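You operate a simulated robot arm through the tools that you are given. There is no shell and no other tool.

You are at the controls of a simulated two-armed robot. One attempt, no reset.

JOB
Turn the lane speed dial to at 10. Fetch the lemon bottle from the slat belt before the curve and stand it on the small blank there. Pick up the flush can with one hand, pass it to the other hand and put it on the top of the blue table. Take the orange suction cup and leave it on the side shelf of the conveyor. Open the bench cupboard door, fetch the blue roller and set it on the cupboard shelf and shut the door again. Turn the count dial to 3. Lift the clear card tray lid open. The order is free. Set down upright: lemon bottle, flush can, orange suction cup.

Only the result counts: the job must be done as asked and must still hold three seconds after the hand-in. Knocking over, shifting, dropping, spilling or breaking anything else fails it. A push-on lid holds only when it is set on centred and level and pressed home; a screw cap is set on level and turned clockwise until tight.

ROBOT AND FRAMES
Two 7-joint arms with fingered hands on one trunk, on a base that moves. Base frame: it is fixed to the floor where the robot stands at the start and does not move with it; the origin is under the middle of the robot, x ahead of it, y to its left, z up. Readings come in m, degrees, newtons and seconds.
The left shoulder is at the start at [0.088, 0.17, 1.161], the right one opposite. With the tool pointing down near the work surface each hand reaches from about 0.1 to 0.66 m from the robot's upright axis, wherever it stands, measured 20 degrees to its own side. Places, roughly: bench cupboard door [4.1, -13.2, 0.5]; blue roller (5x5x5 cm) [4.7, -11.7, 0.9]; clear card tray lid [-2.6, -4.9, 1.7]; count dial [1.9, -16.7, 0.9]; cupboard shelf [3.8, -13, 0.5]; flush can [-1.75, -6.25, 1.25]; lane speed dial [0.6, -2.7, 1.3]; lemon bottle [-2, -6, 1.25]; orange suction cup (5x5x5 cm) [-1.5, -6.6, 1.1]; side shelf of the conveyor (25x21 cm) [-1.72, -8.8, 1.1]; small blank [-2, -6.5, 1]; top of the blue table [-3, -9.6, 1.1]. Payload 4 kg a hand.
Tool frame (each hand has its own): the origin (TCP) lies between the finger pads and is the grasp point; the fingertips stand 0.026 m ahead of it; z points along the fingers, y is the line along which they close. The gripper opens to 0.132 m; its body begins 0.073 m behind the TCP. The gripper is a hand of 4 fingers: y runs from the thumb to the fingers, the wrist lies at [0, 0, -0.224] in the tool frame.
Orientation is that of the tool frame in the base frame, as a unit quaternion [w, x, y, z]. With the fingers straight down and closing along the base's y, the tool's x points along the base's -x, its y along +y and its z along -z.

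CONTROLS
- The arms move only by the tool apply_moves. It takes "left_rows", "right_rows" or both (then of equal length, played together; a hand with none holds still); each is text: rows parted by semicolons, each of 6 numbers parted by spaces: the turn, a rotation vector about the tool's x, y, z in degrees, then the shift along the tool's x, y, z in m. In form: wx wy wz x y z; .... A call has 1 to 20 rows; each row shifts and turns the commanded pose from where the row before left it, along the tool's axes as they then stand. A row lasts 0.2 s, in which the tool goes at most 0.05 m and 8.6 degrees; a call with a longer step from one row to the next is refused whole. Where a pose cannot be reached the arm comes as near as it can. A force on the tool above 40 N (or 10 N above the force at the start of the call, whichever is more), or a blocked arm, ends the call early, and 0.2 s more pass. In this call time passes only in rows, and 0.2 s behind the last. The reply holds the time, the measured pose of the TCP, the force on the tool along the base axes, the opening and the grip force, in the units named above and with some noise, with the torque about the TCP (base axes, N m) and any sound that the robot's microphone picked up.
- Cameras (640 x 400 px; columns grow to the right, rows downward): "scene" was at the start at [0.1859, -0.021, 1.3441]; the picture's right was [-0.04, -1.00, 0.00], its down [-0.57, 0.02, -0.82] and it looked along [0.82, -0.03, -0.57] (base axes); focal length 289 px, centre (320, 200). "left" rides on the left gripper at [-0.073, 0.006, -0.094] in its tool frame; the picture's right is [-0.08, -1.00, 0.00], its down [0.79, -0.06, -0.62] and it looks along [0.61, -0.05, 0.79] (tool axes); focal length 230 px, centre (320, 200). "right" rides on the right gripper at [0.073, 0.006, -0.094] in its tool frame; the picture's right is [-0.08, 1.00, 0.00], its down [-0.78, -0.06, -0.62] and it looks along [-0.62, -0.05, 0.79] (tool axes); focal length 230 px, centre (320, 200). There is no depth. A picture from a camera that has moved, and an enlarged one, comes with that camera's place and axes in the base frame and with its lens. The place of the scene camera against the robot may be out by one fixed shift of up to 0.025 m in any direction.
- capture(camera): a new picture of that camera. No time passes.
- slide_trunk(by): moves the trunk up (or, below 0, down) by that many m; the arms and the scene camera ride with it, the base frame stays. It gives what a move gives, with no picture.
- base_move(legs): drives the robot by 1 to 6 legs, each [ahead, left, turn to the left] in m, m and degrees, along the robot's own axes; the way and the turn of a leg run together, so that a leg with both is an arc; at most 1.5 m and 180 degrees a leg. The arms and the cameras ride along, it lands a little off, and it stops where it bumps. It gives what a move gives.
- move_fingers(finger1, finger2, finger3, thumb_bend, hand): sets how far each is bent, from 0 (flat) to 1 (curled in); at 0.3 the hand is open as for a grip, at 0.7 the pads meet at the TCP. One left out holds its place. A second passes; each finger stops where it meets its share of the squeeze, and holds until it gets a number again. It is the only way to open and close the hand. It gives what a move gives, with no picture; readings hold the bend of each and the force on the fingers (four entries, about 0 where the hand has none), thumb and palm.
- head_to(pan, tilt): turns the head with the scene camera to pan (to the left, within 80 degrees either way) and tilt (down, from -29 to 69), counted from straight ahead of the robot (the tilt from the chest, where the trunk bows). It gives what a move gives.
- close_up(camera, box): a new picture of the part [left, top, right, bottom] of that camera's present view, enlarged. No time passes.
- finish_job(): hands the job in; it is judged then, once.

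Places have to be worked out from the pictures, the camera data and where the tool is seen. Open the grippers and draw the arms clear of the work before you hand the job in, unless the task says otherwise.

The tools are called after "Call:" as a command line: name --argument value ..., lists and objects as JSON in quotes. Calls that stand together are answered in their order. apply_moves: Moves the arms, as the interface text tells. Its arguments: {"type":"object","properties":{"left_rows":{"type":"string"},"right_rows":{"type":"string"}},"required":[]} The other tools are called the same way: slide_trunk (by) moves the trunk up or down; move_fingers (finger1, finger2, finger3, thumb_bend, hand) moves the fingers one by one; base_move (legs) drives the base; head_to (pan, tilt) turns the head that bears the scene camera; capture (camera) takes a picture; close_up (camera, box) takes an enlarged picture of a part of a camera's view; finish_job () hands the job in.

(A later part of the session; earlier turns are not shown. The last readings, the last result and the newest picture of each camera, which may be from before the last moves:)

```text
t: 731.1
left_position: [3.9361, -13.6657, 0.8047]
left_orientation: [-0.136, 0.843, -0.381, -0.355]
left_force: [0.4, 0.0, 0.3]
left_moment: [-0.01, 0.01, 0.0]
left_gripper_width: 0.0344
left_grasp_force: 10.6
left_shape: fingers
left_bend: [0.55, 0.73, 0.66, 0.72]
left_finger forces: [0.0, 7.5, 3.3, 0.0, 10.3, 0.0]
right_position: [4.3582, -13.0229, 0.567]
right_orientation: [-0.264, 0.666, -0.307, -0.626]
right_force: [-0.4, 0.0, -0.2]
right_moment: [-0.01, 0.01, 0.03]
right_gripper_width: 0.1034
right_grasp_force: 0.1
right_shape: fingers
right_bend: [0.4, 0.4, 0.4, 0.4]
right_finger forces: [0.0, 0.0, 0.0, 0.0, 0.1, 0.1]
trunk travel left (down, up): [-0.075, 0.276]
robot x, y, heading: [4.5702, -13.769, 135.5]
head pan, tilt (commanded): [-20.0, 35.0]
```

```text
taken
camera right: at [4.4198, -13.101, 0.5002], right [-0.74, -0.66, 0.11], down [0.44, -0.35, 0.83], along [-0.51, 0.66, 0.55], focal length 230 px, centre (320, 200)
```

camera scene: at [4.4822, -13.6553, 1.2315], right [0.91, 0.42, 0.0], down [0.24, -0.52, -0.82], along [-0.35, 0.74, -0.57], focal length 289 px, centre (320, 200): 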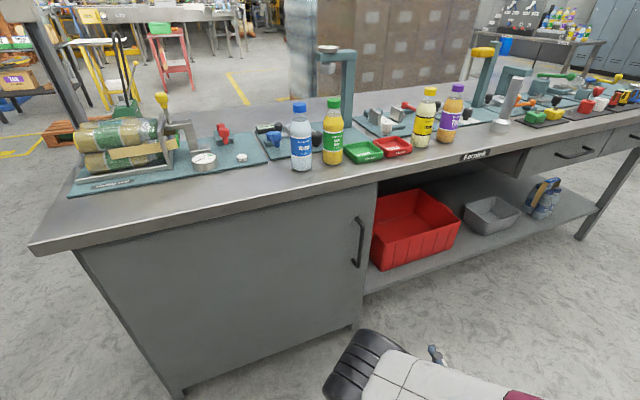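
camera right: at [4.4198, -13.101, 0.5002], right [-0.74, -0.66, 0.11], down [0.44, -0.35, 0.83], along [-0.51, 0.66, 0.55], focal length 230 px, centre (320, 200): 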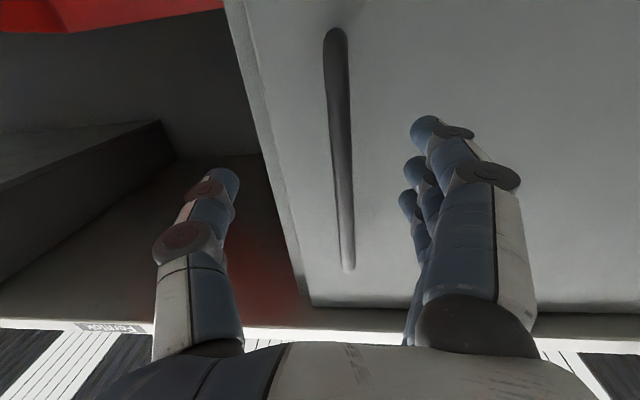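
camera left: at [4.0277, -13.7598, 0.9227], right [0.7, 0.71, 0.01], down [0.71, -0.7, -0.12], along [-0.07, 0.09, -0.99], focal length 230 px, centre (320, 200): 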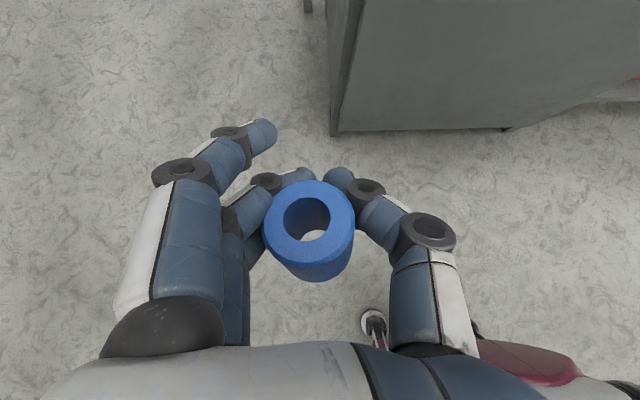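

The bar lies between fingers and thumb, 17 mm left of the axis and ~6 cm ahead. Moving in and closing on it.

Call:
apply_moves --right_rows "0 0 0 0 0.017 0; 0 0 0 0 0 0.025; 0 0 0 0 0 0.025; 0 0 0 0 0 0"

Call:
capture --camera "right"

```text
t: 732.1
left_position: [3.9362, -13.665, 0.8064]
left_orientation: [-0.137, 0.842, -0.381, -0.356]
left_force: [-0.4, -0.7, -0.6]
left_moment: [0.01, 0.01, 0.03]
left_gripper_width: 0.0345
left_grasp_force: 10.4
left_shape: fingers
left_bend: [0.55, 0.73, 0.66, 0.72]
left_finger forces: [0.1, 7.6, 3.3, 0.1, 10.3, 0.1]
right_position: [4.3139, -12.9967, 0.5643]
right_orientation: [-0.264, 0.666, -0.307, -0.626]
right_force: [12.8, -9.6, 3.4]
right_moment: [0.19, 0.57, 0.87]
right_gripper_width: 0.1033
right_grasp_force: 7.4
right_shape: fingers
right_bend: [0.4, 0.4, 0.41, 0.4]
right_finger forces: [0.1, 0.0, 15.9, 0.1, 0.1, 0.1]
trunk travel left (down, up): [-0.075, 0.276]
robot x, y, heading: [4.57, -13.7755, 135.4]
head pan, tilt (commanded): [-20.0, 35.0]
```

```text
taken
camera right: at [4.3749, -13.0754, 0.4988], right [-0.74, -0.66, 0.11], down [0.44, -0.35, 0.83], along [-0.51, 0.66, 0.55], focal length 230 px, centre (320, 200)
```

right: 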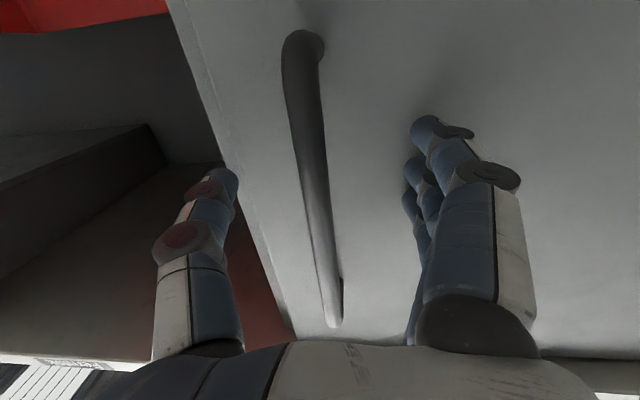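

Finger tips touch the door; backing off 8 mm, then closing around the bar.

Call:
apply_moves --right_rows "0 0 0 0 0 -0.01; 0 0 0 0 0 0"

Call:
move_fingers --hand "right" --finger1 0.72 --finger2 0.72 --finger3 0.72 --thumb_bend 0.72

Call:
capture --camera "right"

```text
t: 732.7
left_position: [3.9346, -13.6645, 0.805]
left_orientation: [-0.137, 0.842, -0.382, -0.354]
left_force: [0.5, 0.6, -1.1]
left_moment: [0.05, 0.03, 0.0]
left_gripper_width: 0.0342
left_grasp_force: 10.2
left_shape: fingers
left_bend: [0.55, 0.73, 0.66, 0.72]
left_finger forces: [0.1, 7.7, 3.3, 0.0, 10.4, 0.0]
right_position: [4.3183, -13.0036, 0.5658]
right_orientation: [-0.264, 0.666, -0.307, -0.626]
right_force: [0.1, -0.3, 0.9]
right_moment: [0.01, 0.01, -0.03]
right_gripper_width: 0.1036
right_grasp_force: 0.0
right_shape: fingers
right_bend: [0.4, 0.4, 0.4, 0.4]
right_finger forces: [0.1, 0.0, 0.0, 0.1, 0.1, 0.0]
trunk travel left (down, up): [-0.075, 0.276]
robot x, y, heading: [4.5717, -13.771, 135.4]
head pan, tilt (commanded): [-20.0, 35.0]
```

```text
t: 733.7
left_position: [3.9357, -13.6661, 0.8063]
left_orientation: [-0.136, 0.842, -0.382, -0.355]
left_force: [-0.3, 0.3, -1.4]
left_moment: [-0.01, 0.01, 0.0]
left_gripper_width: 0.0344
left_grasp_force: 10.1
left_shape: fingers
left_bend: [0.55, 0.73, 0.66, 0.72]
left_finger forces: [0.0, 7.6, 3.4, 0.0, 10.2, 0.0]
right_position: [4.319, -13.003, 0.5654]
right_orientation: [-0.264, 0.666, -0.308, -0.626]
right_force: [1.5, 4.6, 0.4]
right_moment: [0.02, 0.01, -0.04]
right_gripper_width: 0.0138
right_grasp_force: 3.6
right_shape: fingers
right_bend: [0.71, 0.72, 0.72, 0.69]
right_finger forces: [0.8, 0.6, 0.2, 0.1, 5.7, 0.0]
trunk travel left (down, up): [-0.075, 0.276]
robot x, y, heading: [4.5707, -13.7725, 135.3]
head pan, tilt (commanded): [-20.0, 35.0]
```

```text
taken
camera right: at [4.3798, -13.0824, 0.4992], right [-0.74, -0.66, 0.11], down [0.44, -0.35, 0.83], along [-0.51, 0.66, 0.55], focal length 230 px, centre (320, 200)
```

right: 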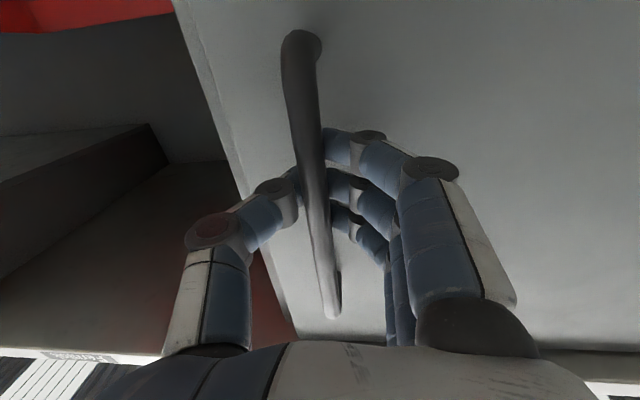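

The bar is between thumb and all three fingers. Squeezing harder.

Call:
move_fingers --hand "right" --finger1 0.85 --finger2 0.85 --finger3 0.85 --thumb_bend 0.85

Call:
apply_moves --right_rows "0 0 0 0 0 -0.02; 0 0 0 0 0.002 -0.03; 0 0 0 0 0 0"

Call:
capture --camera "right"

Call:
capture --camera "scene"

```text
t: 734.7
left_position: [3.9345, -13.6663, 0.8052]
left_orientation: [-0.136, 0.843, -0.382, -0.354]
left_force: [0.3, 0.2, -0.7]
left_moment: [-0.02, 0.01, 0.02]
left_gripper_width: 0.0343
left_grasp_force: 10.2
left_shape: fingers
left_bend: [0.55, 0.73, 0.66, 0.72]
left_finger forces: [0.0, 7.7, 3.3, 0.0, 10.3, 0.1]
right_position: [4.3178, -13.0044, 0.5645]
right_orientation: [-0.263, 0.667, -0.307, -0.626]
right_force: [-2.4, 1.0, -0.5]
right_moment: [-0.01, 0.05, -0.03]
right_gripper_width: 0.0134
right_grasp_force: 0.8
right_shape: fingers
right_bend: [0.84, 0.83, 0.85, 0.77]
right_finger forces: [2.2, 0.0, 0.1, 0.0, 0.0, 0.0]
trunk travel left (down, up): [-0.075, 0.276]
robot x, y, heading: [4.5688, -13.7702, 135.1]
head pan, tilt (commanded): [-20.0, 35.0]
```

```text
t: 735.5
left_position: [3.9364, -13.665, 0.8054]
left_orientation: [-0.136, 0.843, -0.381, -0.355]
left_force: [0.2, -0.1, -0.4]
left_moment: [0.01, -0.02, 0.0]
left_gripper_width: 0.0343
left_grasp_force: 10.9
left_shape: fingers
left_bend: [0.55, 0.73, 0.66, 0.72]
left_finger forces: [0.0, 7.6, 3.2, 0.2, 10.3, 0.1]
right_position: [4.3505, -13.0419, 0.5701]
right_orientation: [-0.263, 0.667, -0.306, -0.627]
right_force: [0.9, -1.1, -1.8]
right_moment: [0.03, 0.04, -0.01]
right_gripper_width: 0.0142
right_grasp_force: 0.6
right_shape: fingers
right_bend: [0.84, 0.84, 0.85, 0.78]
right_finger forces: [1.6, 0.1, 0.0, 0.0, 0.0, 0.0]
trunk travel left (down, up): [-0.075, 0.276]
robot x, y, heading: [4.5718, -13.7701, 135.3]
head pan, tilt (commanded): [-20.0, 35.0]
```

```text
taken
camera right: at [4.4114, -13.1211, 0.5031], right [-0.74, -0.66, 0.11], down [0.44, -0.35, 0.83], along [-0.51, 0.66, 0.55], focal length 230 px, centre (320, 200)
```

right: 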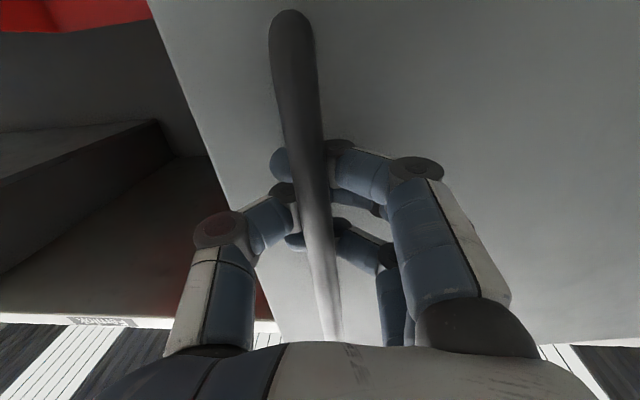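

```text
taken
camera scene: at [4.3972, -13.5716, 1.2314], right [0.9, 0.43, 0.0], down [0.24, -0.52, -0.82], along [-0.35, 0.74, -0.57], focal length 289 px, centre (320, 200)
```

scene: 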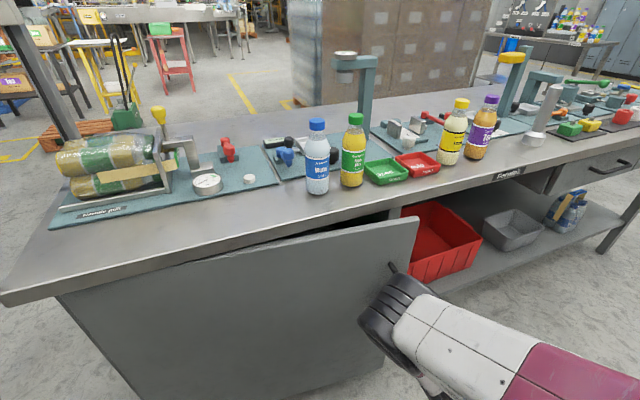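

The door follows: the fingers hook behind the bar. I'll keep pulling by driving the base backward along the door's arc.

Call:
base_move --legs '[[-0.15, 0.03, 0]]'

Call:
base_move --legs '[[-0.15, 0.07, 0]]'

Call:
capture --camera "scene"

Call:
capture --camera "right"

```text
t: 736.9
left_position: [4.021, -13.7946, 0.8064]
left_orientation: [-0.136, 0.843, -0.379, -0.356]
left_force: [-0.5, -0.9, -1.0]
left_moment: [0.0, -0.04, 0.0]
left_gripper_width: 0.0346
left_grasp_force: 10.3
left_shape: fingers
left_bend: [0.55, 0.73, 0.66, 0.72]
left_finger forces: [0.0, 7.6, 3.3, 0.0, 10.4, 0.0]
right_position: [4.4319, -13.17, 0.5698]
right_orientation: [-0.262, 0.667, -0.306, -0.627]
right_force: [-7.9, -3.8, 1.9]
right_moment: [-0.04, 0.03, -0.18]
right_gripper_width: 0.0125
right_grasp_force: 3.8
right_shape: fingers
right_bend: [0.84, 0.84, 0.85, 0.78]
right_finger forces: [4.8, 0.0, 3.6, 0.1, 0.0, 0.0]
trunk travel left (down, up): [-0.075, 0.276]
robot x, y, heading: [4.6567, -13.902, 135.6]
head pan, tilt (commanded): [-20.0, 35.0]
```

```text
t: 738.3
left_position: [4.0769, -13.9479, 0.8047]
left_orientation: [-0.136, 0.843, -0.38, -0.356]
left_force: [-0.6, 0.4, -0.1]
left_moment: [0.03, 0.02, 0.0]
left_gripper_width: 0.0347
left_grasp_force: 10.7
left_shape: fingers
left_bend: [0.55, 0.73, 0.66, 0.72]
left_finger forces: [0.0, 7.7, 3.3, 0.0, 10.3, 0.0]
right_position: [4.4865, -13.325, 0.5692]
right_orientation: [-0.26, 0.668, -0.304, -0.628]
right_force: [-31.7, -4.5, -6.2]
right_moment: [0.16, -0.12, -0.77]
right_gripper_width: 0.0083
right_grasp_force: 15.8
right_shape: fingers
right_bend: [0.83, 0.84, 0.83, 0.78]
right_finger forces: [15.3, 0.0, 16.5, 0.1, 0.0, 0.0]
trunk travel left (down, up): [-0.075, 0.276]
robot x, y, heading: [4.7136, -14.0539, 135.4]
head pan, tilt (commanded): [-20.0, 35.0]
```

```text
taken
camera scene: at [4.5375, -13.853, 1.2313], right [0.9, 0.43, 0.0], down [0.25, -0.52, -0.82], along [-0.35, 0.74, -0.57], focal length 289 px, centre (320, 200)
```

scene: 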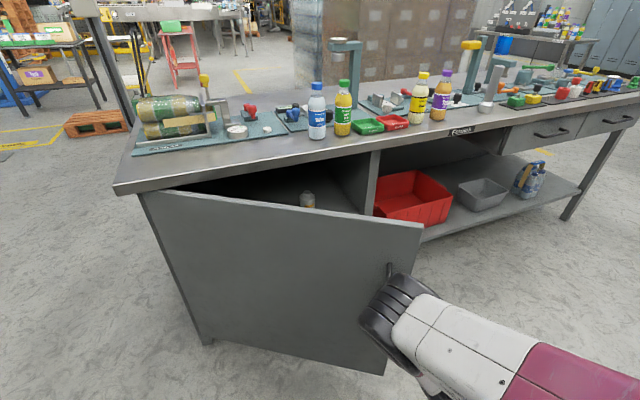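

```text
taken
camera right: at [4.5484, -13.4024, 0.5035], right [-0.73, -0.67, 0.11], down [0.44, -0.35, 0.83], along [-0.52, 0.66, 0.55], focal length 230 px, centre (320, 200)
```

right: 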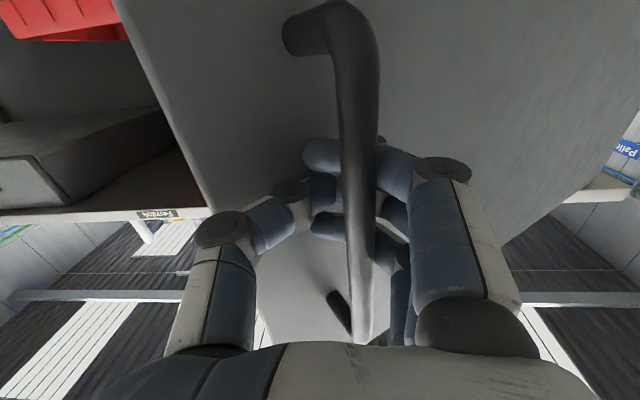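

The door is about 33° open; I can see a small bottle inside on the shelf. Continuing to pull along the arc with more leftward motion.

Call:
base_move --legs '[[-0.11, 0.13, 0]]'

Call:
base_move --legs '[[-0.09, 0.14, 0]]'

Call:
capture --camera "scene"

Call:
capture --camera "right"

```text
t: 740.1
left_position: [4.0658, -14.1191, 0.8055]
left_orientation: [-0.136, 0.843, -0.38, -0.355]
left_force: [0.1, -0.6, -0.1]
left_moment: [0.03, 0.0, -0.03]
left_gripper_width: 0.0343
left_grasp_force: 10.3
left_shape: fingers
left_bend: [0.55, 0.73, 0.66, 0.72]
left_finger forces: [0.1, 7.6, 3.4, 0.1, 10.3, 0.0]
right_position: [4.4767, -13.4952, 0.5685]
right_orientation: [-0.262, 0.666, -0.306, -0.628]
right_force: [0.2, 0.8, 0.2]
right_moment: [-0.01, 0.02, 0.01]
right_gripper_width: 0.0157
right_grasp_force: 0.0
right_shape: fingers
right_bend: [0.85, 0.84, 0.85, 0.78]
right_finger forces: [0.0, 0.1, 0.1, 0.0, 0.0, 0.0]
trunk travel left (down, up): [-0.075, 0.276]
robot x, y, heading: [4.7013, -14.2206, 135.5]
head pan, tilt (commanded): [-20.0, 35.0]
```

```text
t: 742.0
left_position: [4.033, -14.2832, 0.8048]
left_orientation: [-0.135, 0.843, -0.38, -0.355]
left_force: [-0.4, 1.1, -0.7]
left_moment: [0.03, 0.0, -0.01]
left_gripper_width: 0.0346
left_grasp_force: 10.2
left_shape: fingers
left_bend: [0.55, 0.73, 0.66, 0.72]
left_finger forces: [0.0, 7.6, 3.2, 0.0, 10.2, 0.0]
right_position: [4.443, -13.6573, 0.5698]
right_orientation: [-0.261, 0.667, -0.305, -0.628]
right_force: [-2.8, 1.0, 0.4]
right_moment: [0.08, 0.05, -0.04]
right_gripper_width: 0.0136
right_grasp_force: 1.7
right_shape: fingers
right_bend: [0.84, 0.84, 0.85, 0.78]
right_finger forces: [2.7, 0.1, 0.1, 0.0, 0.1, 0.0]
trunk travel left (down, up): [-0.075, 0.276]
robot x, y, heading: [4.6694, -14.3855, 135.5]
head pan, tilt (commanded): [-20.0, 35.0]
```

```text
taken
camera scene: at [4.4943, -14.1868, 1.2315], right [0.9, 0.43, 0.0], down [0.25, -0.52, -0.82], along [-0.35, 0.74, -0.57], focal length 289 px, centre (320, 200)
```

scene: 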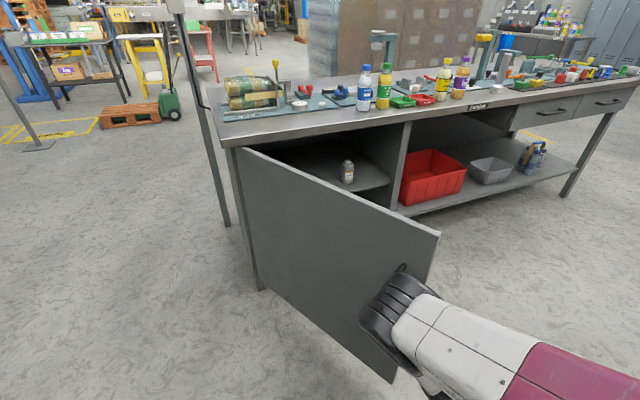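

```text
taken
camera right: at [4.5037, -13.7359, 0.504], right [-0.73, -0.67, 0.11], down [0.44, -0.35, 0.83], along [-0.52, 0.65, 0.55], focal length 230 px, centre (320, 200)
```

right: 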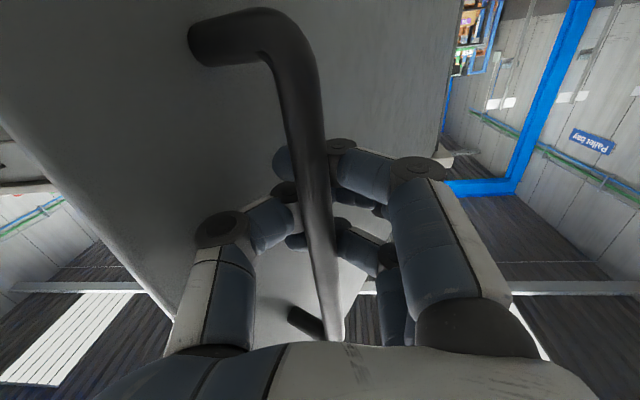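

About 60° open with a clear view of the shelf and a small bottle on it. One more pull to about 80°.

Call:
base_move --legs '[[-0.06, 0.2, 0]]'

Call:
capture --camera "scene"

```text
t: 744.4
left_position: [3.9342, -14.4691, 0.8047]
left_orientation: [-0.135, 0.844, -0.379, -0.356]
left_force: [0.0, -0.8, -0.6]
left_moment: [0.03, 0.02, 0.03]
left_gripper_width: 0.0345
left_grasp_force: 10.2
left_shape: fingers
left_bend: [0.55, 0.73, 0.66, 0.72]
left_finger forces: [0.1, 7.7, 3.3, 0.1, 10.3, 0.1]
right_position: [4.3414, -13.8419, 0.5716]
right_orientation: [-0.259, 0.667, -0.303, -0.629]
right_force: [-19.5, 14.4, -0.5]
right_moment: [0.11, 0.04, 0.12]
right_gripper_width: 0.0147
right_grasp_force: 14.3
right_shape: fingers
right_bend: [0.84, 0.84, 0.85, 0.76]
right_finger forces: [4.3, 0.0, 0.3, 0.0, 24.2, 0.0]
trunk travel left (down, up): [-0.075, 0.276]
robot x, y, heading: [4.5687, -14.5731, 135.6]
head pan, tilt (commanded): [-20.0, 35.0]
```

```text
taken
camera scene: at [4.3951, -14.3717, 1.2313], right [0.9, 0.43, 0.0], down [0.25, -0.52, -0.82], along [-0.35, 0.74, -0.57], focal length 289 px, centre (320, 200)
```

scene: 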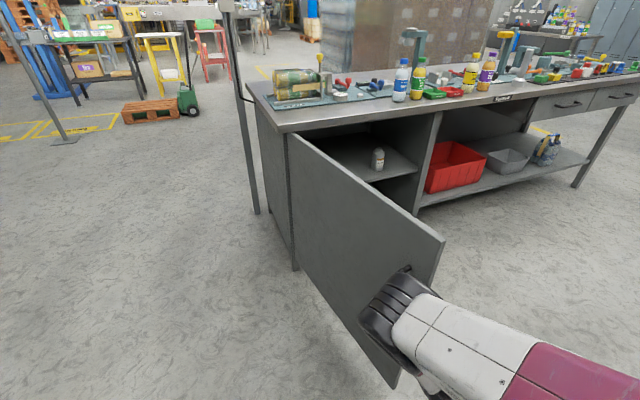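

The door stands at about 80°. Releasing the handle and backing away.

Call:
move_fingers --hand "right" --finger1 0.35 --finger2 0.35 --finger3 0.35 --thumb_bend 0.35

Call:
base_move --legs '[[-0.3, 0, 0]]'

Call:
capture --camera "scene"

Call:
capture --camera "right"

```text
t: 745.4
left_position: [3.936, -14.4691, 0.8057]
left_orientation: [-0.135, 0.844, -0.379, -0.356]
left_force: [0.6, 0.6, -0.5]
left_moment: [0.06, -0.04, 0.02]
left_gripper_width: 0.0344
left_grasp_force: 10.8
left_shape: fingers
left_bend: [0.55, 0.73, 0.66, 0.72]
left_finger forces: [0.0, 7.5, 3.2, 0.0, 10.3, 0.0]
right_position: [4.343, -13.8428, 0.5703]
right_orientation: [-0.26, 0.667, -0.303, -0.63]
right_force: [3.0, -2.0, -0.9]
right_moment: [-0.03, 0.03, -0.14]
right_gripper_width: 0.1201
right_grasp_force: 2.5
right_shape: fingers
right_bend: [0.35, 0.35, 0.35, 0.35]
right_finger forces: [0.1, 0.0, 0.0, 0.0, 5.1, 0.1]
trunk travel left (down, up): [-0.075, 0.276]
robot x, y, heading: [4.5725, -14.5737, 135.6]
head pan, tilt (commanded): [-20.0, 35.0]
```

```text
t: 747.4
left_position: [4.1498, -14.6816, 0.8067]
left_orientation: [-0.135, 0.844, -0.378, -0.356]
left_force: [0.0, -1.1, -1.0]
left_moment: [-0.04, 0.02, 0.01]
left_gripper_width: 0.0346
left_grasp_force: 10.2
left_shape: fingers
left_bend: [0.55, 0.73, 0.66, 0.72]
left_finger forces: [0.0, 7.5, 3.3, 0.0, 10.3, 0.1]
right_position: [4.5547, -14.0519, 0.5719]
right_orientation: [-0.26, 0.666, -0.302, -0.631]
right_force: [0.0, -0.6, 1.0]
right_moment: [0.0, -0.03, -0.01]
right_gripper_width: 0.1199
right_grasp_force: 0.0
right_shape: fingers
right_bend: [0.35, 0.35, 0.35, 0.35]
right_finger forces: [0.0, 0.0, 0.0, 0.0, 0.0, 0.0]
trunk travel left (down, up): [-0.075, 0.276]
robot x, y, heading: [4.7873, -14.783, 135.9]
head pan, tilt (commanded): [-20.0, 35.0]
```

```text
taken
camera scene: at [4.6111, -14.5829, 1.2317], right [0.9, 0.44, 0.0], down [0.25, -0.52, -0.82], along [-0.36, 0.74, -0.57], focal length 289 px, centre (320, 200)
```

scene: 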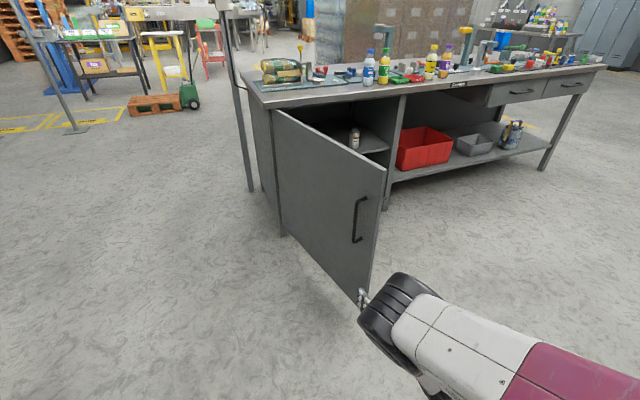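

```text
taken
camera right: at [4.6167, -14.1311, 0.5049], right [-0.73, -0.68, 0.11], down [0.45, -0.35, 0.82], along [-0.52, 0.65, 0.56], focal length 230 px, centre (320, 200)
```

right: 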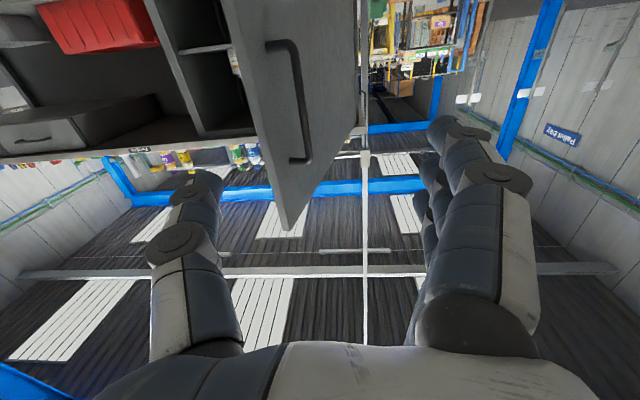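

The door stays open. I'll retract the right hand, strafe right past the door's free edge, and look into the cupboard.

Call:
apply_moves --right_rows "0 0 0 0 0 -0.04; 0 0 0 0 0 -0.04; 0 0 0 0 0 -0.04; 0 0 0 0 -0.02 -0.04; 0 0 0 0 -0.02 -0.04; 0 0 0 0 -0.02 -0.04; 0 0 0 0 0 0"

Call:
base_move --legs '[[0, -0.88, -0.8]]'

Call:
head_to --pan 15 --tilt 30

Call:
capture --camera "scene"

Call:
close_up --camera "scene" --box '[240, 80, 480, 260]'

```text
t: 749.0
left_position: [4.15, -14.6819, 0.8048]
left_orientation: [-0.136, 0.844, -0.377, -0.357]
left_force: [0.5, -0.5, -1.5]
left_moment: [0.0, 0.01, -0.02]
left_gripper_width: 0.0344
left_grasp_force: 10.7
left_shape: fingers
left_bend: [0.55, 0.73, 0.66, 0.72]
left_finger forces: [0.0, 7.5, 3.3, 0.0, 10.2, 0.0]
right_position: [4.7625, -14.1881, 0.5856]
right_orientation: [-0.259, 0.667, -0.301, -0.631]
right_force: [0.4, -0.2, -0.3]
right_moment: [-0.03, -0.01, 0.02]
right_gripper_width: 0.12
right_grasp_force: 0.1
right_shape: fingers
right_bend: [0.35, 0.35, 0.35, 0.35]
right_finger forces: [0.1, 0.0, 0.0, 0.1, 0.0, 0.0]
trunk travel left (down, up): [-0.075, 0.276]
robot x, y, heading: [4.7837, -14.777, 136.0]
head pan, tilt (commanded): [-20.0, 35.0]
```

```text
t: 757.2
left_position: [4.766, -14.0457, 0.8047]
left_orientation: [-0.133, 0.846, -0.374, -0.356]
left_force: [0.1, 0.8, -0.5]
left_moment: [0.0, 0.02, 0.02]
left_gripper_width: 0.0345
left_grasp_force: 10.5
left_shape: fingers
left_bend: [0.55, 0.73, 0.66, 0.72]
left_finger forces: [0.0, 7.5, 3.3, 0.0, 10.3, 0.0]
right_position: [5.3731, -13.5475, 0.5851]
right_orientation: [-0.255, 0.668, -0.298, -0.632]
right_force: [-0.2, 1.0, 0.4]
right_moment: [0.0, 0.02, -0.03]
right_gripper_width: 0.1201
right_grasp_force: 0.0
right_shape: fingers
right_bend: [0.35, 0.35, 0.35, 0.35]
right_finger forces: [0.0, 0.0, 0.0, 0.0, 0.0, 0.1]
trunk travel left (down, up): [-0.075, 0.276]
robot x, y, heading: [5.4015, -14.1404, 136.2]
head pan, tilt (commanded): [-20.0, 35.0]
```

```text
t: 758.2
left_position: [4.7654, -14.0461, 0.8057]
left_orientation: [-0.134, 0.845, -0.374, -0.356]
left_force: [0.4, -0.8, -0.7]
left_moment: [-0.01, 0.0, 0.01]
left_gripper_width: 0.0343
left_grasp_force: 10.1
left_shape: fingers
left_bend: [0.55, 0.73, 0.66, 0.72]
left_finger forces: [0.0, 7.5, 3.4, 0.0, 10.3, 0.1]
right_position: [5.3739, -13.5478, 0.5851]
right_orientation: [-0.256, 0.668, -0.299, -0.632]
right_force: [0.8, -0.4, 0.0]
right_moment: [-0.02, 0.02, 0.02]
right_gripper_width: 0.1198
right_grasp_force: 0.0
right_shape: fingers
right_bend: [0.35, 0.35, 0.35, 0.35]
right_finger forces: [0.0, 0.0, 0.0, 0.1, 0.1, 0.0]
trunk travel left (down, up): [-0.075, 0.276]
robot x, y, heading: [5.3977, -14.1386, 136.1]
head pan, tilt (commanded): [15.0, 30.0]
```

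```text
taken
camera scene: at [5.1849, -13.9801, 1.2393], right [0.48, 0.88, 0.0], down [0.44, -0.24, -0.87], along [-0.76, 0.42, -0.5], focal length 289 px, centre (320, 200)
```

scene: 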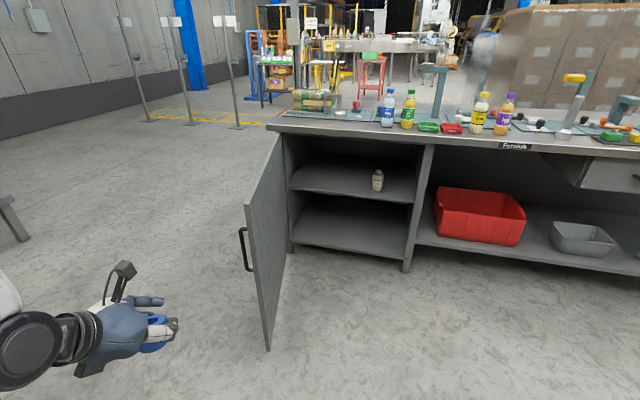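

```text
2.22 times, centred on (360, 170) of scene
camera zoom: at [5.1849, -13.9801, 1.2393], right [0.48, 0.88, 0.0], down [0.44, -0.24, -0.87], along [-0.76, 0.42, -0.5], focal length 642 px, centre (231, 267)
```

zoom: 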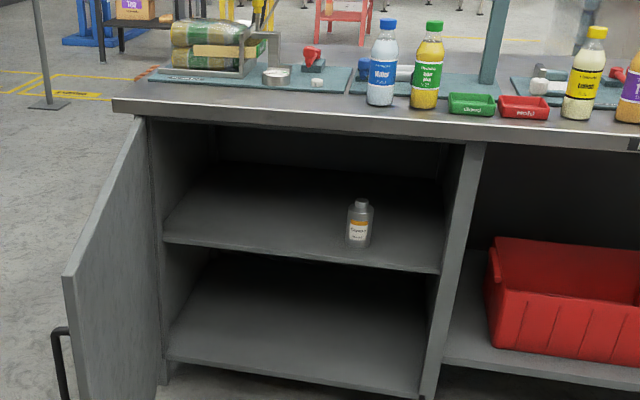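

The cupboard interior is clear: shelf at z≈0.49 spanning n -6.78…-6.11, a small jar at (12.08,-6.31). I'll place the roller at about a≈12.05, n≈-6.53. First raise the left hand's pitch back to 27° and lower it to entry height.

Call:
apply_moves --left_rows "0 -6 0 0 0 0; 0 -6 0 0 0 0; 0 -6 0 0 0 0; 0 0 0 0.0356 -0.01 0.0182; 0 0 0 0.0356 -0.01 0.0182; 0 0 0 0.0356 -0.01 0.0182; 0 0 0 0.0356 -0.01 0.0182; 0 0 0 0.0356 -0.01 0.0182; 0 0 0 0 0 0"

Call:
capture --camera "left"

Call:
capture --camera "scene"

```text
t: 760.2
left_position: [4.7921, -14.0158, 0.6006]
left_orientation: [-0.19, 0.78, -0.348, -0.485]
left_force: [0.0, -0.5, -0.5]
left_moment: [0.0, -0.02, 0.01]
left_gripper_width: 0.0341
left_grasp_force: 10.5
left_shape: fingers
left_bend: [0.55, 0.73, 0.66, 0.72]
left_finger forces: [0.1, 7.3, 3.2, 0.0, 9.9, 0.0]
left hand out of reach, approached as far as the arm can: row 1
right_position: [5.3737, -13.548, 0.5857]
right_orientation: [-0.256, 0.668, -0.299, -0.632]
right_force: [0.1, -0.2, -1.0]
right_moment: [0.01, -0.02, 0.0]
right_gripper_width: 0.1201
right_grasp_force: 0.1
right_shape: fingers
right_bend: [0.35, 0.35, 0.35, 0.35]
right_finger forces: [0.1, 0.0, 0.0, 0.0, 0.1, 0.1]
trunk travel left (down, up): [-0.075, 0.276]
robot x, y, heading: [5.4008, -14.1386, 136.4]
head pan, tilt (commanded): [15.0, 30.0]
```

```text
taken
camera left: at [4.825, -14.0526, 0.7073], right [0.7, 0.71, 0.03], down [0.65, -0.63, -0.42], along [-0.28, 0.31, -0.91], focal length 230 px, centre (320, 200)
```

left: 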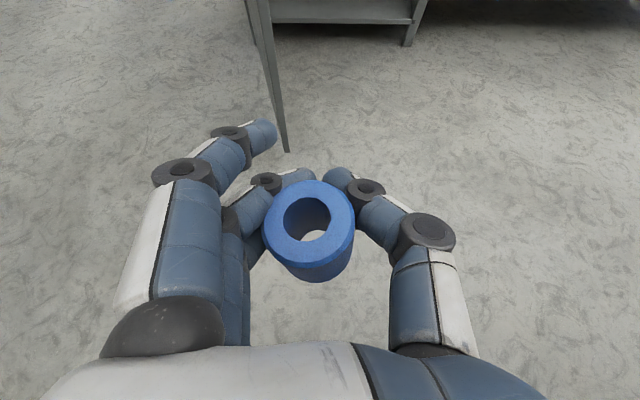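

```text
taken
camera scene: at [5.1849, -13.9802, 1.2394], right [0.48, 0.88, 0.0], down [0.44, -0.24, -0.87], along [-0.76, 0.42, -0.5], focal length 289 px, centre (320, 200)
```

scene: 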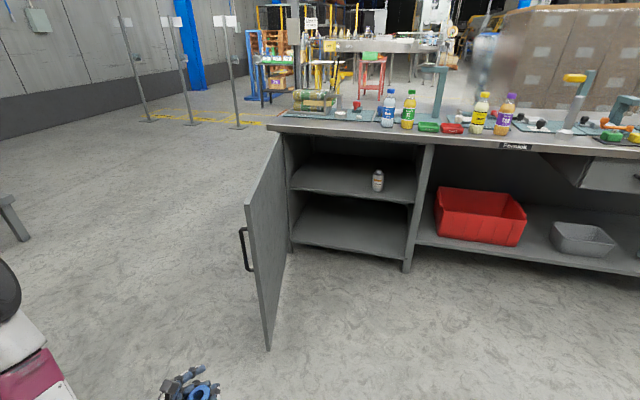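

The left hand is level again at 27° pitch with the roller upright, at entry height z=0.60. I'll drive forward in steps, keeping clear of the door's free edge.

Call:
base_move --legs '[[0, -0.05, -1.3], [0.6, 0, 0]]'

Call:
capture --camera "scene"

Call:
capture --camera "left"

```text
t: 764.3
left_position: [4.4056, -13.5386, 0.6011]
left_orientation: [-0.196, 0.775, -0.358, -0.482]
left_force: [-0.8, 0.3, -0.4]
left_moment: [0.01, 0.03, -0.05]
left_gripper_width: 0.0342
left_grasp_force: 10.2
left_shape: fingers
left_bend: [0.55, 0.73, 0.66, 0.72]
left_finger forces: [0.0, 7.2, 3.1, 0.1, 10.1, 0.0]
right_position: [4.9981, -13.0861, 0.585]
right_orientation: [-0.265, 0.664, -0.307, -0.629]
right_force: [0.6, -0.4, 0.4]
right_moment: [0.03, -0.03, 0.0]
right_gripper_width: 0.1202
right_grasp_force: 0.1
right_shape: fingers
right_bend: [0.35, 0.35, 0.35, 0.35]
right_finger forces: [0.0, 0.0, 0.1, 0.0, 0.0, 0.1]
trunk travel left (down, up): [-0.075, 0.276]
robot x, y, heading: [5.0081, -13.6779, 135.0]
head pan, tilt (commanded): [15.0, 30.0]
```

```text
taken
camera scene: at [4.7983, -13.5128, 1.2393], right [0.5, 0.87, 0.0], down [0.43, -0.25, -0.87], along [-0.75, 0.43, -0.5], focal length 289 px, centre (320, 200)
```

scene: 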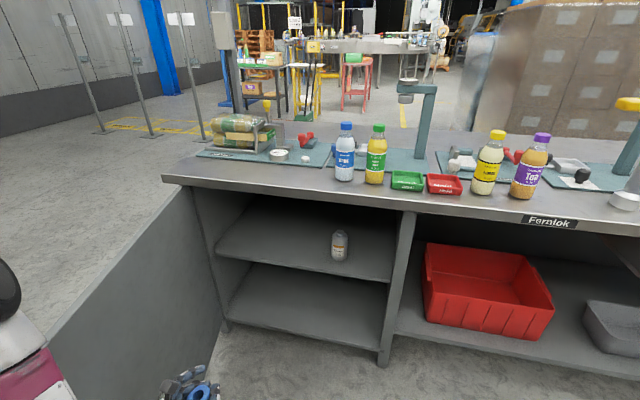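

```text
taken
camera left: at [4.4365, -13.5768, 0.7072], right [0.72, 0.69, 0.03], down [0.64, -0.65, -0.42], along [-0.27, 0.32, -0.91], focal length 230 px, centre (320, 200)
```

left: 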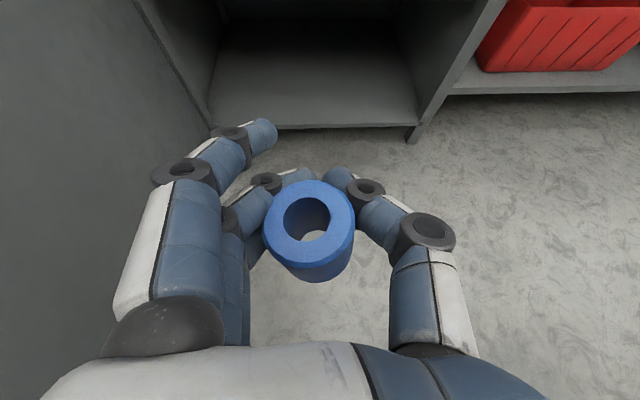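

Past the door edge, with the opening straight ahead of the roller. Retracting the right hand a bit more, then driving 0.42 m further.

Call:
apply_moves --right_rows "0 0 0 0 0 -0.04; 0 0 0 0 0 -0.04; 0 0 0 0 0 -0.03; 0 0 0 0 0 0"

Call:
base_move --legs '[[0.42, 0, 0]]'

Call:
head_to --pan 20 --tilt 50

Call:
capture --camera "scene"

Call:
capture --camera "left"

```text
t: 765.3
left_position: [4.4053, -13.5385, 0.6005]
left_orientation: [-0.196, 0.776, -0.358, -0.482]
left_force: [0.2, 0.1, -1.1]
left_moment: [0.0, 0.02, 0.0]
left_gripper_width: 0.0341
left_grasp_force: 10.1
left_shape: fingers
left_bend: [0.55, 0.73, 0.66, 0.72]
left_finger forces: [0.0, 7.3, 3.1, 0.0, 9.9, 0.0]
right_position: [5.08, -13.1545, 0.5973]
right_orientation: [-0.277, 0.663, -0.301, -0.627]
right_force: [0.0, 0.3, -0.6]
right_moment: [0.0, 0.02, -0.01]
right_gripper_width: 0.1204
right_grasp_force: 0.1
right_shape: fingers
right_bend: [0.35, 0.35, 0.35, 0.35]
right_finger forces: [0.0, 0.1, 0.0, 0.0, 0.0, 0.0]
trunk travel left (down, up): [-0.075, 0.276]
robot x, y, heading: [5.0111, -13.6779, 134.8]
head pan, tilt (commanded): [15.0, 30.0]
```

```text
t: 767.9
left_position: [4.1109, -13.2447, 0.6002]
left_orientation: [-0.195, 0.776, -0.356, -0.482]
left_force: [0.7, 0.5, -1.2]
left_moment: [0.03, 0.02, -0.04]
left_gripper_width: 0.0342
left_grasp_force: 10.2
left_shape: fingers
left_bend: [0.55, 0.73, 0.66, 0.72]
left_finger forces: [0.0, 7.4, 3.0, 0.1, 9.9, 0.0]
right_position: [4.7878, -12.8619, 0.5957]
right_orientation: [-0.275, 0.667, -0.301, -0.624]
right_force: [1.1, 0.0, 0.7]
right_moment: [0.01, -0.02, 0.01]
right_gripper_width: 0.12
right_grasp_force: 0.1
right_shape: fingers
right_bend: [0.35, 0.35, 0.35, 0.35]
right_finger forces: [0.1, 0.1, 0.0, 0.1, 0.0, 0.0]
trunk travel left (down, up): [-0.075, 0.276]
robot x, y, heading: [4.7177, -13.385, 135.1]
head pan, tilt (commanded): [15.0, 30.0]
```

```text
t: 768.7
left_position: [4.1088, -13.2456, 0.5999]
left_orientation: [-0.195, 0.776, -0.357, -0.482]
left_force: [0.0, -0.1, -0.6]
left_moment: [0.02, -0.01, -0.02]
left_gripper_width: 0.034
left_grasp_force: 10.0
left_shape: fingers
left_bend: [0.55, 0.73, 0.66, 0.72]
left_finger forces: [0.0, 7.3, 3.1, 0.0, 9.9, 0.0]
right_position: [4.7902, -12.8594, 0.5974]
right_orientation: [-0.276, 0.668, -0.3, -0.623]
right_force: [0.0, 0.3, -0.7]
right_moment: [-0.01, 0.02, 0.02]
right_gripper_width: 0.1202
right_grasp_force: 0.1
right_shape: fingers
right_bend: [0.35, 0.35, 0.35, 0.35]
right_finger forces: [0.0, 0.0, 0.1, 0.1, 0.0, 0.0]
trunk travel left (down, up): [-0.075, 0.276]
robot x, y, heading: [4.7186, -13.3864, 135.0]
head pan, tilt (commanded): [20.0, 50.0]
```

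```text
taken
camera scene: at [4.5118, -13.2314, 1.2099], right [0.42, 0.91, 0.0], down [0.69, -0.32, -0.64], along [-0.58, 0.27, -0.77], focal length 289 px, centre (320, 200)
```

scene: 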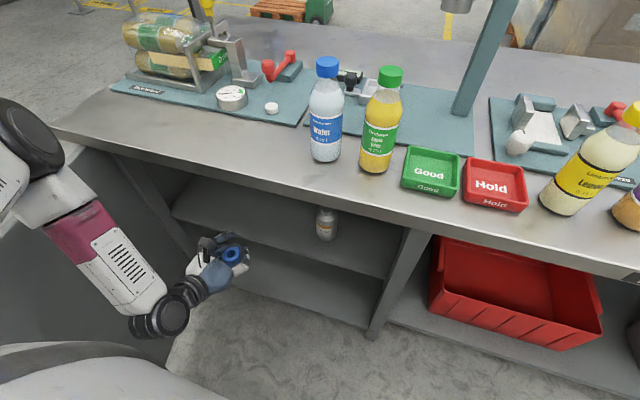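

```text
taken
camera left: at [4.1416, -13.2838, 0.7073], right [0.72, 0.7, 0.03], down [0.64, -0.65, -0.42], along [-0.27, 0.32, -0.91], focal length 230 px, centre (320, 200)
```

left: 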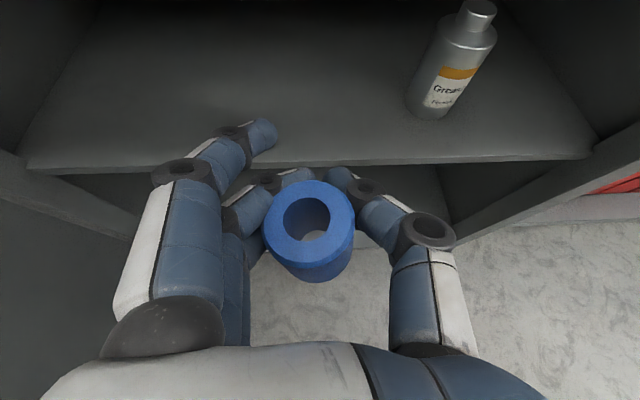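

The roller is right in front of the shelf edge; the grease jar is well to the right. Extending the arm horizontally into the cupboard.

Call:
apply_moves --left_rows "0 0 0 -0.018 0.006 0.0356; 0 0 0 -0.018 0.006 0.0356; 0 0 0 -0.018 0.006 0.0356; 0 0 0 -0.018 0.006 0.0356; 0 0 0 0 0 0"

Call:
capture --camera "left"

Call:
capture --camera "scene"

```text
t: 769.9
left_position: [3.9841, -13.1435, 0.5997]
left_orientation: [-0.195, 0.776, -0.357, -0.482]
left_force: [-0.2, 0.1, -1.3]
left_moment: [0.0, 0.03, 0.0]
left_gripper_width: 0.0341
left_grasp_force: 10.3
left_shape: fingers
left_bend: [0.55, 0.73, 0.66, 0.72]
left_finger forces: [0.0, 7.3, 3.1, 0.0, 9.9, 0.0]
right_position: [4.7892, -12.8613, 0.5978]
right_orientation: [-0.277, 0.667, -0.3, -0.623]
right_force: [0.5, 0.9, -0.4]
right_moment: [0.04, 0.0, 0.01]
right_gripper_width: 0.1202
right_grasp_force: 0.1
right_shape: fingers
right_bend: [0.35, 0.35, 0.35, 0.35]
right_finger forces: [0.1, 0.0, 0.0, 0.0, 0.0, 0.0]
trunk travel left (down, up): [-0.075, 0.276]
robot x, y, heading: [4.7152, -13.3821, 135.0]
head pan, tilt (commanded): [20.0, 50.0]
```

```text
taken
camera left: at [4.0161, -13.1808, 0.707], right [0.72, 0.7, 0.03], down [0.64, -0.65, -0.42], along [-0.27, 0.32, -0.91], focal length 230 px, centre (320, 200)
```

left: 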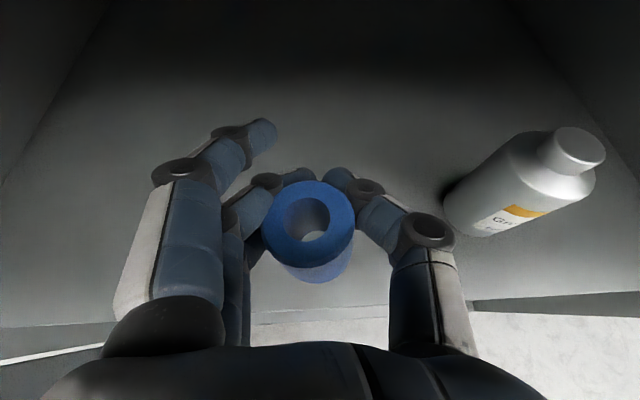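

```text
taken
camera scene: at [4.5118, -13.2314, 1.2098], right [0.42, 0.91, 0.0], down [0.69, -0.32, -0.64], along [-0.58, 0.27, -0.77], focal length 289 px, centre (320, 200)
```

scene: 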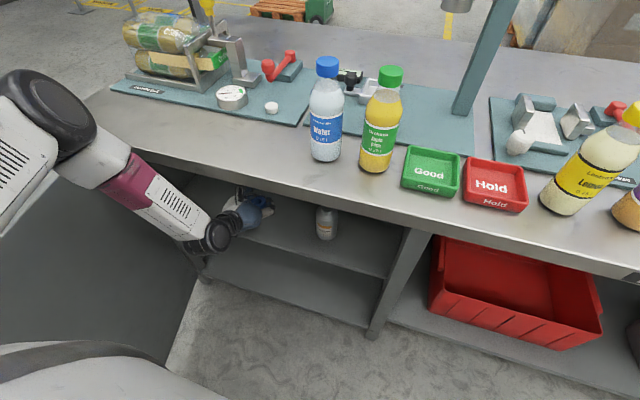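

The roller is over the shelf, clear of the jar. A bit further in, then lowering.

Call:
apply_moves --left_rows "0 0 0 -0.0136 0.006 0.0267; 0 0 0 -0.0136 0.006 0.0267; 0 0 0 0.0178 0 0.0091; 0 0 0 0.0178 0 0.0091; 0 0 0 0 0 0"

Call:
capture --camera "left"

```text
t: 771.1
left_position: [3.9336, -13.1073, 0.561]
left_orientation: [-0.196, 0.776, -0.358, -0.482]
left_force: [0.3, 0.2, 0.0]
left_moment: [0.03, 0.05, 0.0]
left_gripper_width: 0.034
left_grasp_force: 10.4
left_shape: fingers
left_bend: [0.55, 0.73, 0.66, 0.72]
left_finger forces: [0.0, 7.2, 3.1, 0.0, 9.9, 0.0]
right_position: [4.7896, -12.8604, 0.5978]
right_orientation: [-0.278, 0.667, -0.3, -0.623]
right_force: [-0.2, 0.6, 0.4]
right_moment: [0.01, -0.01, -0.01]
right_gripper_width: 0.1203
right_grasp_force: 0.0
right_shape: fingers
right_bend: [0.35, 0.35, 0.35, 0.35]
right_finger forces: [0.1, 0.0, 0.1, 0.1, 0.0, 0.0]
trunk travel left (down, up): [-0.075, 0.276]
robot x, y, heading: [4.7165, -13.3829, 135.0]
head pan, tilt (commanded): [20.0, 50.0]
```

```text
taken
camera left: at [3.9657, -13.1453, 0.6676], right [0.72, 0.7, 0.03], down [0.64, -0.64, -0.42], along [-0.27, 0.32, -0.91], focal length 230 px, centre (320, 200)
```

left: 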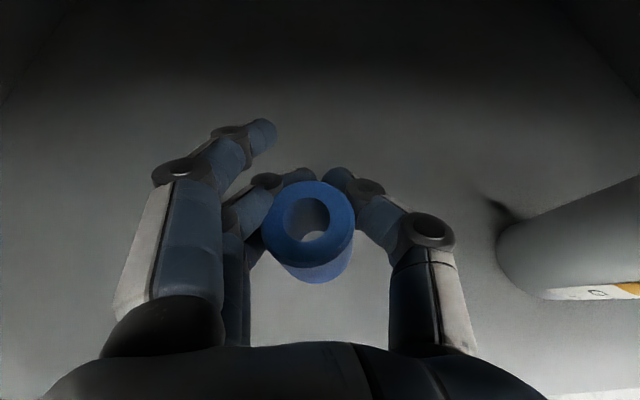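

About 2 cm above the shelf. Lowering in small steps.

Call:
apply_moves --left_rows "0 0 0 0.0107 0 0.0054; 0 0 0 0.0045 0 0.0023; 0 0 0 0 0 0"

```text
t: 771.9
left_position: [3.9354, -13.1096, 0.5426]
left_orientation: [-0.195, 0.776, -0.357, -0.482]
left_force: [0.5, 0.2, -0.7]
left_moment: [-0.01, 0.03, 0.0]
left_gripper_width: 0.0338
left_grasp_force: 9.7
left_shape: fingers
left_bend: [0.55, 0.73, 0.66, 0.72]
left_finger forces: [0.0, 7.3, 3.2, 0.0, 9.8, 0.0]
right_position: [4.7897, -12.8609, 0.598]
right_orientation: [-0.276, 0.667, -0.298, -0.624]
right_force: [0.3, -0.6, 0.7]
right_moment: [-0.02, -0.01, 0.07]
right_gripper_width: 0.12
right_grasp_force: 0.1
right_shape: fingers
right_bend: [0.35, 0.35, 0.35, 0.35]
right_finger forces: [0.0, 0.0, 0.0, 0.0, 0.1, 0.1]
trunk travel left (down, up): [-0.075, 0.276]
robot x, y, heading: [4.7171, -13.3797, 135.1]
head pan, tilt (commanded): [20.0, 50.0]
```

No contact yet at 0.543. Lowering 6 mm more.

Call:
apply_moves --left_rows "0 0 0 0.0053 0 0.0027; 0 0 0 0 0 0"

```text
t: 772.5
left_position: [3.9349, -13.1072, 0.5377]
left_orientation: [-0.196, 0.776, -0.357, -0.482]
left_force: [-0.6, 0.2, -0.7]
left_moment: [0.0, 0.03, -0.02]
left_gripper_width: 0.0341
left_grasp_force: 9.1
left_shape: fingers
left_bend: [0.55, 0.73, 0.66, 0.72]
left_finger forces: [0.1, 7.2, 3.0, 0.0, 9.8, 0.0]
right_position: [4.7891, -12.8608, 0.5975]
right_orientation: [-0.277, 0.667, -0.3, -0.623]
right_force: [-0.2, 0.3, 0.7]
right_moment: [-0.01, -0.03, -0.04]
right_gripper_width: 0.1201
right_grasp_force: 0.0
right_shape: fingers
right_bend: [0.35, 0.35, 0.35, 0.35]
right_finger forces: [0.0, 0.1, 0.1, 0.1, 0.0, 0.0]
trunk travel left (down, up): [-0.075, 0.276]
robot x, y, heading: [4.7164, -13.3843, 135.2]
head pan, tilt (commanded): [20.0, 50.0]
```

Still free. Another 6 mm.

Call:
apply_moves --left_rows "0 0 0 0.0053 0 0.0027; 0 0 0 0 0 0"

Call:
capture --camera "left"

```text
t: 773.1
left_position: [3.9339, -13.1081, 0.5322]
left_orientation: [-0.196, 0.776, -0.357, -0.482]
left_force: [-0.1, -0.6, -0.8]
left_moment: [0.03, 0.01, 0.0]
left_gripper_width: 0.0339
left_grasp_force: 10.4
left_shape: fingers
left_bend: [0.55, 0.73, 0.66, 0.72]
left_finger forces: [0.1, 7.2, 3.1, 0.0, 9.8, 0.0]
right_position: [4.7888, -12.8602, 0.5972]
right_orientation: [-0.278, 0.666, -0.3, -0.624]
right_force: [0.6, 0.0, 0.2]
right_moment: [-0.03, 0.0, -0.04]
right_gripper_width: 0.1201
right_grasp_force: 0.0
right_shape: fingers
right_bend: [0.35, 0.35, 0.35, 0.35]
right_finger forces: [0.0, 0.0, 0.0, 0.1, 0.0, 0.1]
trunk travel left (down, up): [-0.075, 0.276]
robot x, y, heading: [4.7145, -13.3856, 135.1]
head pan, tilt (commanded): [20.0, 50.0]
```

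```text
taken
camera left: at [3.9657, -13.1469, 0.6389], right [0.72, 0.7, 0.03], down [0.64, -0.65, -0.42], along [-0.27, 0.32, -0.91], focal length 230 px, centre (320, 200)
```

left: 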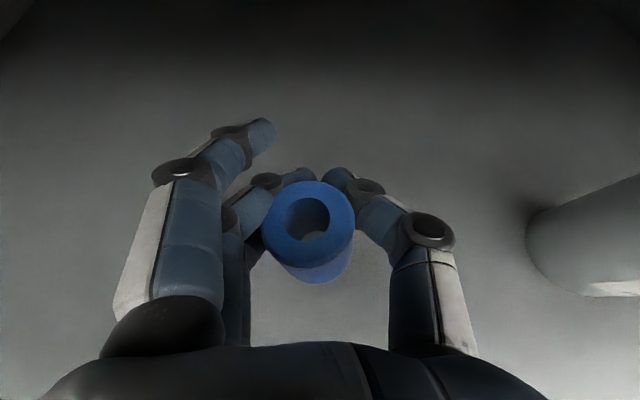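

Continuing down 8 mm.

Call:
apply_moves --left_rows "0 0 0 0.0071 0 0.0036; 0 0 0 0 0 0"

```text
t: 773.7
left_position: [3.9328, -13.1083, 0.5236]
left_orientation: [-0.196, 0.776, -0.357, -0.482]
left_force: [-0.7, -1.1, -0.8]
left_moment: [0.0, 0.03, 0.01]
left_gripper_width: 0.0343
left_grasp_force: 9.9
left_shape: fingers
left_bend: [0.55, 0.73, 0.66, 0.72]
left_finger forces: [0.0, 7.2, 3.1, 0.1, 9.8, 0.0]
right_position: [4.7883, -12.8606, 0.5967]
right_orientation: [-0.277, 0.668, -0.3, -0.623]
right_force: [0.2, -0.1, -0.2]
right_moment: [0.02, 0.02, 0.01]
right_gripper_width: 0.12
right_grasp_force: 0.1
right_shape: fingers
right_bend: [0.35, 0.35, 0.35, 0.35]
right_finger forces: [0.0, 0.0, 0.1, 0.0, 0.0, 0.0]
trunk travel left (down, up): [-0.075, 0.276]
robot x, y, heading: [4.7192, -13.3829, 134.9]
head pan, tilt (commanded): [20.0, 50.0]
```

Still no contact at 0.524. Another 6 mm.

Call:
apply_moves --left_rows "0 0 0 0.0053 0 0.0027; 0 0 0 0 0 0"

```text
t: 774.3
left_position: [3.9349, -13.1081, 0.5171]
left_orientation: [-0.196, 0.776, -0.357, -0.482]
left_force: [1.1, 1.1, -0.9]
left_moment: [0.04, 0.01, -0.01]
left_gripper_width: 0.0341
left_grasp_force: 9.5
left_shape: fingers
left_bend: [0.55, 0.73, 0.66, 0.72]
left_finger forces: [0.0, 7.3, 3.1, 0.0, 9.9, 0.0]
right_position: [4.7891, -12.8614, 0.5978]
right_orientation: [-0.276, 0.668, -0.299, -0.623]
right_force: [0.3, 0.3, 0.2]
right_moment: [-0.02, -0.02, -0.01]
right_gripper_width: 0.1202
right_grasp_force: 0.0
right_shape: fingers
right_bend: [0.35, 0.35, 0.35, 0.35]
right_finger forces: [0.0, 0.1, 0.0, 0.1, 0.0, 0.1]
trunk travel left (down, up): [-0.075, 0.276]
robot x, y, heading: [4.7157, -13.3832, 135.2]
head pan, tilt (commanded): [20.0, 50.0]
```

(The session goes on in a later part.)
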